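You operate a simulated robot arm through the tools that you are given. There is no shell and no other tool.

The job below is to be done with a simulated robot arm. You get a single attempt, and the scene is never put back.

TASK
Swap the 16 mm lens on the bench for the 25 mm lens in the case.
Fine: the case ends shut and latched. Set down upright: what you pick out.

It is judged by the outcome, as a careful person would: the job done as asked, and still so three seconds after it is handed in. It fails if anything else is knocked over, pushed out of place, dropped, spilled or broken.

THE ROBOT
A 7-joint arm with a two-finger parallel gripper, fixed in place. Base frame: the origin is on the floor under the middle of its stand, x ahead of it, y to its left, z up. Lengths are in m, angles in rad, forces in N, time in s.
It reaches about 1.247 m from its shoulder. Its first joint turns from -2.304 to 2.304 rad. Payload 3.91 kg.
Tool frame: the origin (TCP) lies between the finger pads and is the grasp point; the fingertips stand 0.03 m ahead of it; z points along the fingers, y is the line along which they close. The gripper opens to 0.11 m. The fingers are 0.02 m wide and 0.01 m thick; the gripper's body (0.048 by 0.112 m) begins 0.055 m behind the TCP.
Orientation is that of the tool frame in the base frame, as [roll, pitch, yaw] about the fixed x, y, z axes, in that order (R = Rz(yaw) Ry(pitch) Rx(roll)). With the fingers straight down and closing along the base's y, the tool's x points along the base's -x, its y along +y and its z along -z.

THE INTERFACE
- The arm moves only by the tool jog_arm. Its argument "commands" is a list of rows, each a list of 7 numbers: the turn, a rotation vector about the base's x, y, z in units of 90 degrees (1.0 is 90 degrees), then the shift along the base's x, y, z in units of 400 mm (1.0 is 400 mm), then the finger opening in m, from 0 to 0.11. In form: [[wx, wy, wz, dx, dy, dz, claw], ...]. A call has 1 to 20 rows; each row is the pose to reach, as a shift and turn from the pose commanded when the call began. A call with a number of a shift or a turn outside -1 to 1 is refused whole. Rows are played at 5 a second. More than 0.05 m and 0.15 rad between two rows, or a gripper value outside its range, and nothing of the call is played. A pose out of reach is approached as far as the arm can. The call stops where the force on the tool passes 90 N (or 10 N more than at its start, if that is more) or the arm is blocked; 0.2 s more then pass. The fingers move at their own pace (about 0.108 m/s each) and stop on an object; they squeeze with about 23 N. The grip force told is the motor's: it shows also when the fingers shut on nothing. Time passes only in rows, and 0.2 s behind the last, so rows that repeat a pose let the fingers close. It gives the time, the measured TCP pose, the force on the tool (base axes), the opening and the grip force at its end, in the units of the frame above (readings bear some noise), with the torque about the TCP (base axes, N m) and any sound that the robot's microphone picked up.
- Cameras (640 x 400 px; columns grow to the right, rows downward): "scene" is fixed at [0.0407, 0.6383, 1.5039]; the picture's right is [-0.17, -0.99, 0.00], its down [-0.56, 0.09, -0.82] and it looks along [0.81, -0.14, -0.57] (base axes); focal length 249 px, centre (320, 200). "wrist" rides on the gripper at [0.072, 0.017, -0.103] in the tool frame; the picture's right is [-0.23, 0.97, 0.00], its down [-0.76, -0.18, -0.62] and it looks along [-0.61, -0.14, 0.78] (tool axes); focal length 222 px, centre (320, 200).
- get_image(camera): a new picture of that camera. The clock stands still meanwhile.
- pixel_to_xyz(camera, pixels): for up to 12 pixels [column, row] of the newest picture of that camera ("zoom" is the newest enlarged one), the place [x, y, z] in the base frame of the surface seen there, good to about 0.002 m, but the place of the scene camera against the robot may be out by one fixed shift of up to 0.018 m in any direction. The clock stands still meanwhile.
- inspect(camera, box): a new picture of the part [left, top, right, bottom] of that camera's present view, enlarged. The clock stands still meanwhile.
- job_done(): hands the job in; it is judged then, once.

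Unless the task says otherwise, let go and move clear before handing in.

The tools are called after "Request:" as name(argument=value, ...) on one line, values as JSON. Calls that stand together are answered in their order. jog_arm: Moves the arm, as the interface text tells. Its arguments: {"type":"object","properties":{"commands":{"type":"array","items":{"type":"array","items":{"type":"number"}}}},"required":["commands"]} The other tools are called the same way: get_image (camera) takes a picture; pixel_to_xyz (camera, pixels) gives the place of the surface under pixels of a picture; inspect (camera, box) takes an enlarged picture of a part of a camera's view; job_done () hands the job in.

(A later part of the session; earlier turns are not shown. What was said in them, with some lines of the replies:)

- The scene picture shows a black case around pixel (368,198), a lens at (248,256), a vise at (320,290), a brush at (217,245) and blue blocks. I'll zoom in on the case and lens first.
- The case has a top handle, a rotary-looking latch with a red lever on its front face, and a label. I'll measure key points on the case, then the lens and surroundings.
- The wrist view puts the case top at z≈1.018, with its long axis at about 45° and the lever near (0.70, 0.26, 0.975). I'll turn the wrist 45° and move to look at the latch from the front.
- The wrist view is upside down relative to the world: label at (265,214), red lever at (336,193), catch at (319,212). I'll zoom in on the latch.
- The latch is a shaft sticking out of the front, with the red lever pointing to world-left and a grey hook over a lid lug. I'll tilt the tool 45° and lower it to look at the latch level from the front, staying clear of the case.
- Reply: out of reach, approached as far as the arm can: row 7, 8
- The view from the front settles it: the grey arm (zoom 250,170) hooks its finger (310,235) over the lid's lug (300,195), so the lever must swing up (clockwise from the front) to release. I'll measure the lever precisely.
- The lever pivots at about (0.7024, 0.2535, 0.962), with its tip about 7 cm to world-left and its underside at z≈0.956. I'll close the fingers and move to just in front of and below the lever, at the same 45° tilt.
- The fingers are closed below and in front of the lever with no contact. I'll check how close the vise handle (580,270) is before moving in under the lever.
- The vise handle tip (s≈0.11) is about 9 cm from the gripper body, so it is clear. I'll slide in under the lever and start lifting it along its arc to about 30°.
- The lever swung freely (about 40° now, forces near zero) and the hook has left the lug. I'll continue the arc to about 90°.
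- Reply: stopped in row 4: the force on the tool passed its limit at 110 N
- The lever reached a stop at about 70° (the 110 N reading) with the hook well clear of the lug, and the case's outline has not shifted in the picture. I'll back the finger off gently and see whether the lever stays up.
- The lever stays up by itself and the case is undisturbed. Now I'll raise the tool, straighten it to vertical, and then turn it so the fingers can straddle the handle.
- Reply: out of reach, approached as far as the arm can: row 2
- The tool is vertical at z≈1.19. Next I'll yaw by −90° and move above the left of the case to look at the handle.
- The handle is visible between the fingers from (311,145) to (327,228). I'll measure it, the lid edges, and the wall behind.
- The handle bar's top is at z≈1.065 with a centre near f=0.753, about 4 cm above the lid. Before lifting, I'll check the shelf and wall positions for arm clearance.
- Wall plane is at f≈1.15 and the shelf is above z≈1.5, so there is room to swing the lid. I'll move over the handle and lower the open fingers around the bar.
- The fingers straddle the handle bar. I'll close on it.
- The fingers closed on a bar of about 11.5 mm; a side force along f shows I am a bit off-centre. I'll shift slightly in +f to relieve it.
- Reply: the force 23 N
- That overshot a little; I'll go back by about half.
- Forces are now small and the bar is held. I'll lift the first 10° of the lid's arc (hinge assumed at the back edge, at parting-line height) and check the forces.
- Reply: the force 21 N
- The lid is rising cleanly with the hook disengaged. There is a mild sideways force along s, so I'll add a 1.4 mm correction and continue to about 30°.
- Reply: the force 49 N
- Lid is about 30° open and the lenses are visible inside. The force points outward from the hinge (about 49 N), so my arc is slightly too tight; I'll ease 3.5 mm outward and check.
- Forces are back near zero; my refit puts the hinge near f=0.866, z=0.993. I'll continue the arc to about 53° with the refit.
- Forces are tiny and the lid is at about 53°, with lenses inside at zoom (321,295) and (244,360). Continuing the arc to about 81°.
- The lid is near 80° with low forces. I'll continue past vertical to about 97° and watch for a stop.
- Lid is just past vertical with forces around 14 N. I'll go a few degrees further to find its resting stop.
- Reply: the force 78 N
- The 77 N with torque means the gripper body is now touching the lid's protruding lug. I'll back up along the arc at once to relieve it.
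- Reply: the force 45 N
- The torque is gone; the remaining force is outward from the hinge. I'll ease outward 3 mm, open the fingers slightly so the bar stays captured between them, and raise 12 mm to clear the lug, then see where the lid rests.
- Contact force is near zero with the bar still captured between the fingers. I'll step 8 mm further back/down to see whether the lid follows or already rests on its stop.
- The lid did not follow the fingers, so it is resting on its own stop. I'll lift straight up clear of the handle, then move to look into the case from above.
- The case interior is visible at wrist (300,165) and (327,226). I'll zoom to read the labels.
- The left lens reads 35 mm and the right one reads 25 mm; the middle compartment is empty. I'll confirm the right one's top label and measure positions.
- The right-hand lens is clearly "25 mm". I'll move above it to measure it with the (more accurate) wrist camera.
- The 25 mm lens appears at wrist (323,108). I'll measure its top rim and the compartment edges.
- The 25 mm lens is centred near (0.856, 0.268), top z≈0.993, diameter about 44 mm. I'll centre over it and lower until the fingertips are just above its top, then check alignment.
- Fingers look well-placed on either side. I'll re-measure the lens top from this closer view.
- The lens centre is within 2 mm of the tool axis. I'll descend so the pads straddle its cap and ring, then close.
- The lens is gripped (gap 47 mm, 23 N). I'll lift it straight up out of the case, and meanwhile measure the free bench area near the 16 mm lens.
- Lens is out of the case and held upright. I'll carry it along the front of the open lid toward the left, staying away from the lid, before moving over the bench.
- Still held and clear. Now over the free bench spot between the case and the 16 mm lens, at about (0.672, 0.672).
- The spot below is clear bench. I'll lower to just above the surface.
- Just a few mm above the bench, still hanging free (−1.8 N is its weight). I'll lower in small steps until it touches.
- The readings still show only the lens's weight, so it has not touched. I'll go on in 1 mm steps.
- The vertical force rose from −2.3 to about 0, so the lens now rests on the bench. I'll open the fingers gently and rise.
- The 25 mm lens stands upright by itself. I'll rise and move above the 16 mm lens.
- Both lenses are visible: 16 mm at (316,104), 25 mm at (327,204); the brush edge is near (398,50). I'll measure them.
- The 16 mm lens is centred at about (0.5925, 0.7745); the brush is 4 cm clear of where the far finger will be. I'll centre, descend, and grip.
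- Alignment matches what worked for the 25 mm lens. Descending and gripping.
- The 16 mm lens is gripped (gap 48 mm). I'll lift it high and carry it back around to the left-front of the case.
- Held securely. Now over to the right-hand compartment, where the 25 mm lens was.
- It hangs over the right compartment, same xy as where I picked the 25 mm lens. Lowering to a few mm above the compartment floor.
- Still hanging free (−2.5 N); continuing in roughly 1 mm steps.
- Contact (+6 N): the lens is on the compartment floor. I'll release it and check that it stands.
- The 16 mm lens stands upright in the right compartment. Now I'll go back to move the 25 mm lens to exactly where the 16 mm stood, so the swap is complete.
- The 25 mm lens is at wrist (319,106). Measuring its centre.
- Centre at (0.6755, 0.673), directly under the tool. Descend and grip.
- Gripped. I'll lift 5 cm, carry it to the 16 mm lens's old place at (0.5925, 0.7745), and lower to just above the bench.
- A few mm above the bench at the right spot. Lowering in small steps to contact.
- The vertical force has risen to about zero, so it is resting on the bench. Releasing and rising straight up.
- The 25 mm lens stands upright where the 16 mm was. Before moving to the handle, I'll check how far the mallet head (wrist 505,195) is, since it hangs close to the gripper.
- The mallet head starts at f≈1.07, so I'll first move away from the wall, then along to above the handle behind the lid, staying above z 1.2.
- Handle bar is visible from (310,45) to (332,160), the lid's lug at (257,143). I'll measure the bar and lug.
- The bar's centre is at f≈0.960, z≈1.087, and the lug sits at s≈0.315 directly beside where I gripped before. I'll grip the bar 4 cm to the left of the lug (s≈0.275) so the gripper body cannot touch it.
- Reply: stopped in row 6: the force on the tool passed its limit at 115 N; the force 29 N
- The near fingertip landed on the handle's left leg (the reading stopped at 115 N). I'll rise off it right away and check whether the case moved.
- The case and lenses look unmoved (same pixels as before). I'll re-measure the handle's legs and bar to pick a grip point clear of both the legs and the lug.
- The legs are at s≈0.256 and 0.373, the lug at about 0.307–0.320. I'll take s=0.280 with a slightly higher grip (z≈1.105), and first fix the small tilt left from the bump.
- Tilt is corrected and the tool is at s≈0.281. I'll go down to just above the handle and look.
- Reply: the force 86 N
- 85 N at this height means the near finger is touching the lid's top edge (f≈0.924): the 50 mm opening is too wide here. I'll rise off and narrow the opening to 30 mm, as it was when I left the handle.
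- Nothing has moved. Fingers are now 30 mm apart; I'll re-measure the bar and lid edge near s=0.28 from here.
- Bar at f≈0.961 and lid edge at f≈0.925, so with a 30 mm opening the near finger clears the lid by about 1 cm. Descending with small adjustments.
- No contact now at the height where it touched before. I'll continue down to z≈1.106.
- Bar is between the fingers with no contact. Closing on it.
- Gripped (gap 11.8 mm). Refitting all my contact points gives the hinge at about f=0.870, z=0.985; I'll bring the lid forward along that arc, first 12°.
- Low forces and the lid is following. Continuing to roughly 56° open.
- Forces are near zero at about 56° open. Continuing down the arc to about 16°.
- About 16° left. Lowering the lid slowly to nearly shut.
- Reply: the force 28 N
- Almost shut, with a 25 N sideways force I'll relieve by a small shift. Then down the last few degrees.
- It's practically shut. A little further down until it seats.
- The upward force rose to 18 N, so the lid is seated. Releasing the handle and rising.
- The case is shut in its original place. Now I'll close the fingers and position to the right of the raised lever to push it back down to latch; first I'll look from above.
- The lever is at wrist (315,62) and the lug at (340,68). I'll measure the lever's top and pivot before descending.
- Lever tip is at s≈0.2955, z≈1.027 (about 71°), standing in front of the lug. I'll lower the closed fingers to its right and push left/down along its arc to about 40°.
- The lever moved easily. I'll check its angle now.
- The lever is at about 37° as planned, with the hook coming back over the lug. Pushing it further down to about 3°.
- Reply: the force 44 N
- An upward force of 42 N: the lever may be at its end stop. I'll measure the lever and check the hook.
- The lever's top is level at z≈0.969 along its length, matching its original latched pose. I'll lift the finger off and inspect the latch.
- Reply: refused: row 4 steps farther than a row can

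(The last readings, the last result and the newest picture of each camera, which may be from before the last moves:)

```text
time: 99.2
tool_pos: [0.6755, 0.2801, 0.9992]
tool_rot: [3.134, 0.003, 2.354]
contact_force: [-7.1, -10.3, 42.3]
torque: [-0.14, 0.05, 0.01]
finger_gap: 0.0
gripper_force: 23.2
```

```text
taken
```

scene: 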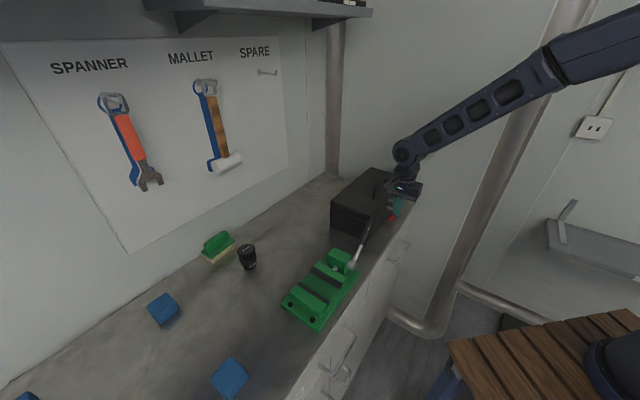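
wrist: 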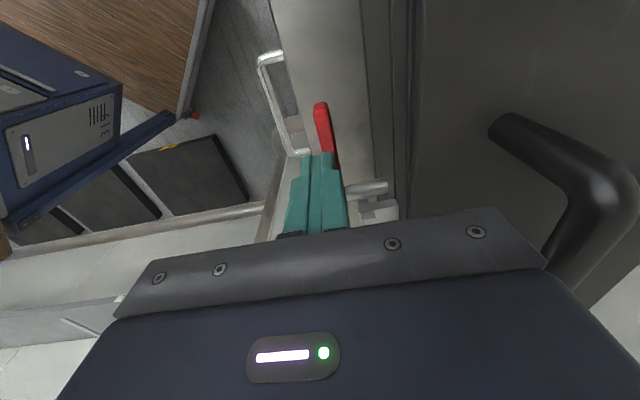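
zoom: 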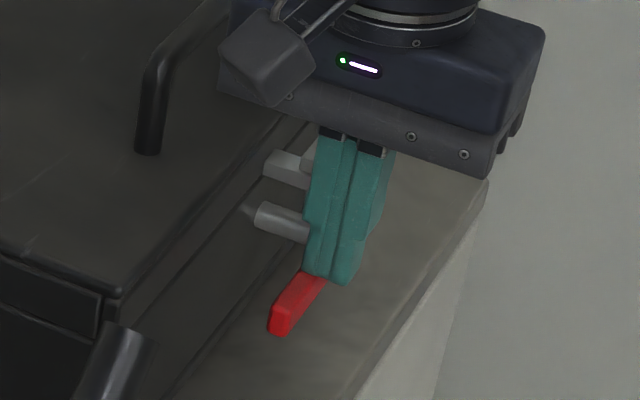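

The move was refused for step size (nothing moved). The lever end at zoom (282,318) matches its original place. I'll rise with smaller steps.

Request:
jog_arm(commands=[[0, 0, 0, 0, 0, 0.03, 0.0], [0, 0, 0, 0, 0, 0.1, 0.0], [0, 0, 0, 0, 0, 0.2, 0.0], [0, 0, 0, -0.04, -0.04, 0.29, 0.0], [0, 0, 0, -0.09, -0.09, 0.37, 0.0], [0, 0, 0, -0.14, -0.14, 0.45, 0.0], [0, 0, 0, -0.14, -0.14, 0.45, 0.0]])

Request:
inspect(camera="scene", box=[370, 180, 420, 230])

Request:
get_image(camera="wrist")

```text
time: 100.8
tool_pos: [0.6181, 0.2231, 1.1794]
tool_rot: [3.139, 0.003, 2.359]
contact_force: [1.0, -0.1, 0.1]
torque: [0.0, -0.01, 0.0]
finger_gap: 0.0
gripper_force: 22.8
```

```text
8.00 times, centred on (395, 205) of scene
```

zoom: 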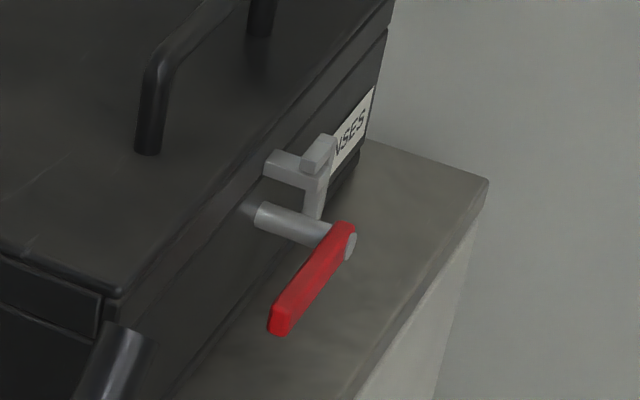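

```text
taken
```

wrist: 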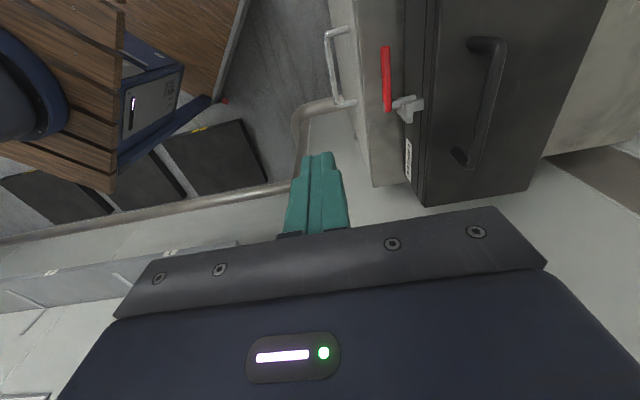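

The latch picture is the same as at the start: hook over the lug, lever horizontal. I'll back the arm a little further away and make a last check of the lens on the bench and the rest of the scene.

Request:
jog_arm(commands=[[0, 0, 0, -0.04, -0.04, 0.05, 0.03], [0, 0, 0, -0.08, -0.08, 0.1, 0.05], [0, 0, 0, -0.12, -0.12, 0.15, 0.05], [0, 0, 0, -0.12, -0.12, 0.15, 0.05], [0, 0, 0, -0.12, -0.12, 0.15, 0.05], [0, 0, 0, -0.12, -0.12, 0.15, 0.05]])

Request:
get_image(camera="scene")

Request:
inspect(camera="scene", box=[180, 220, 300, 300])

Request:
inspect(camera="scene", box=[310, 150, 430, 280])

```text
time: 102.2
tool_pos: [0.5689, 0.1755, 1.2367]
tool_rot: [3.14, 0.001, 2.356]
contact_force: [-0.1, 0.1, -0.5]
torque: [0.01, 0.04, -0.02]
finger_gap: 0.0502
gripper_force: 0.1
```

```text
taken
```

scene: 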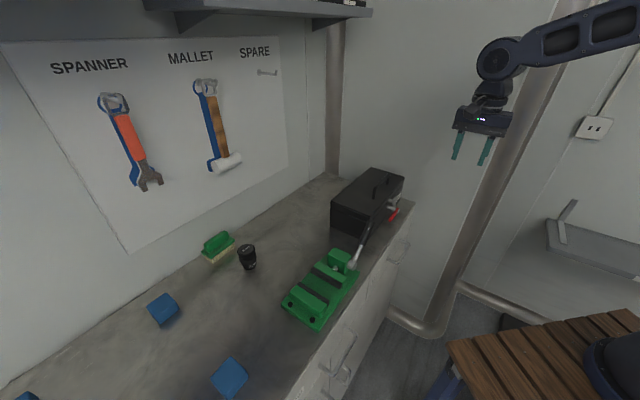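

```text
5.00 times, centred on (240, 260) of scene
```

zoom: 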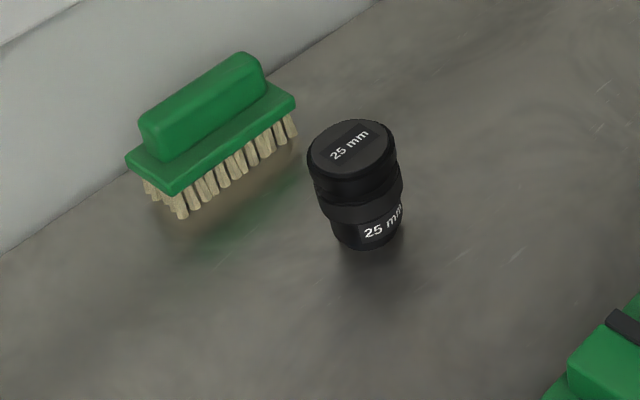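

```text
3.08 times, centred on (370, 215) of scene
```

zoom: 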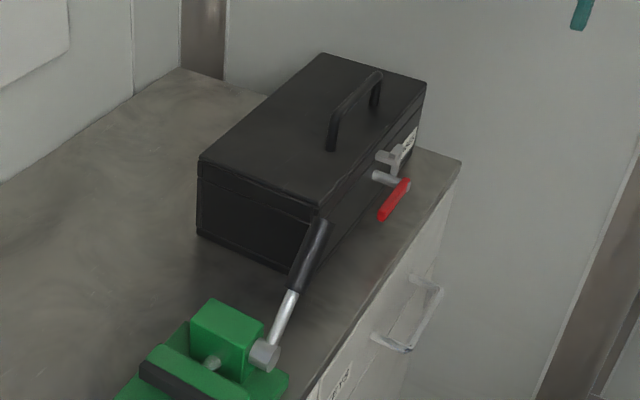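

The final pictures show the 25 mm lens upright where the 16 mm lens stood. The case is shut and latched in its original place with the 16 mm lens inside, nothing else has moved, and the arm is clear, so I'm handing it in.

Request:
job_done()

```text
The job is handed in.
```

The lenses are swapped. The 25 mm lens now stands upright on the bench in the 16 mm lens's old spot. The 16 mm lens is upright in the case's right-hand compartment, where the 25 mm was.

The case is shut and latched: the lid is seated, the lever is level and the hook is back over the lug. In the final pictures, nothing else in the scene had moved.

**Contacts along the way:** the gripper pressed hard on the case four times.
- Unlatching, I pushed the lever into its end stop at about 110 N.
- Opening the lid, the gripper body pressed on the lid's lug at about 77 N.
- Going back for the handle, a finger hit the handle leg or the lid's top edge at about 115 N.
- On the next try, it hit the lid's top edge at about 85 N.

I backed off each time, and the pictures showed no shift in the case and no lens knocked over.
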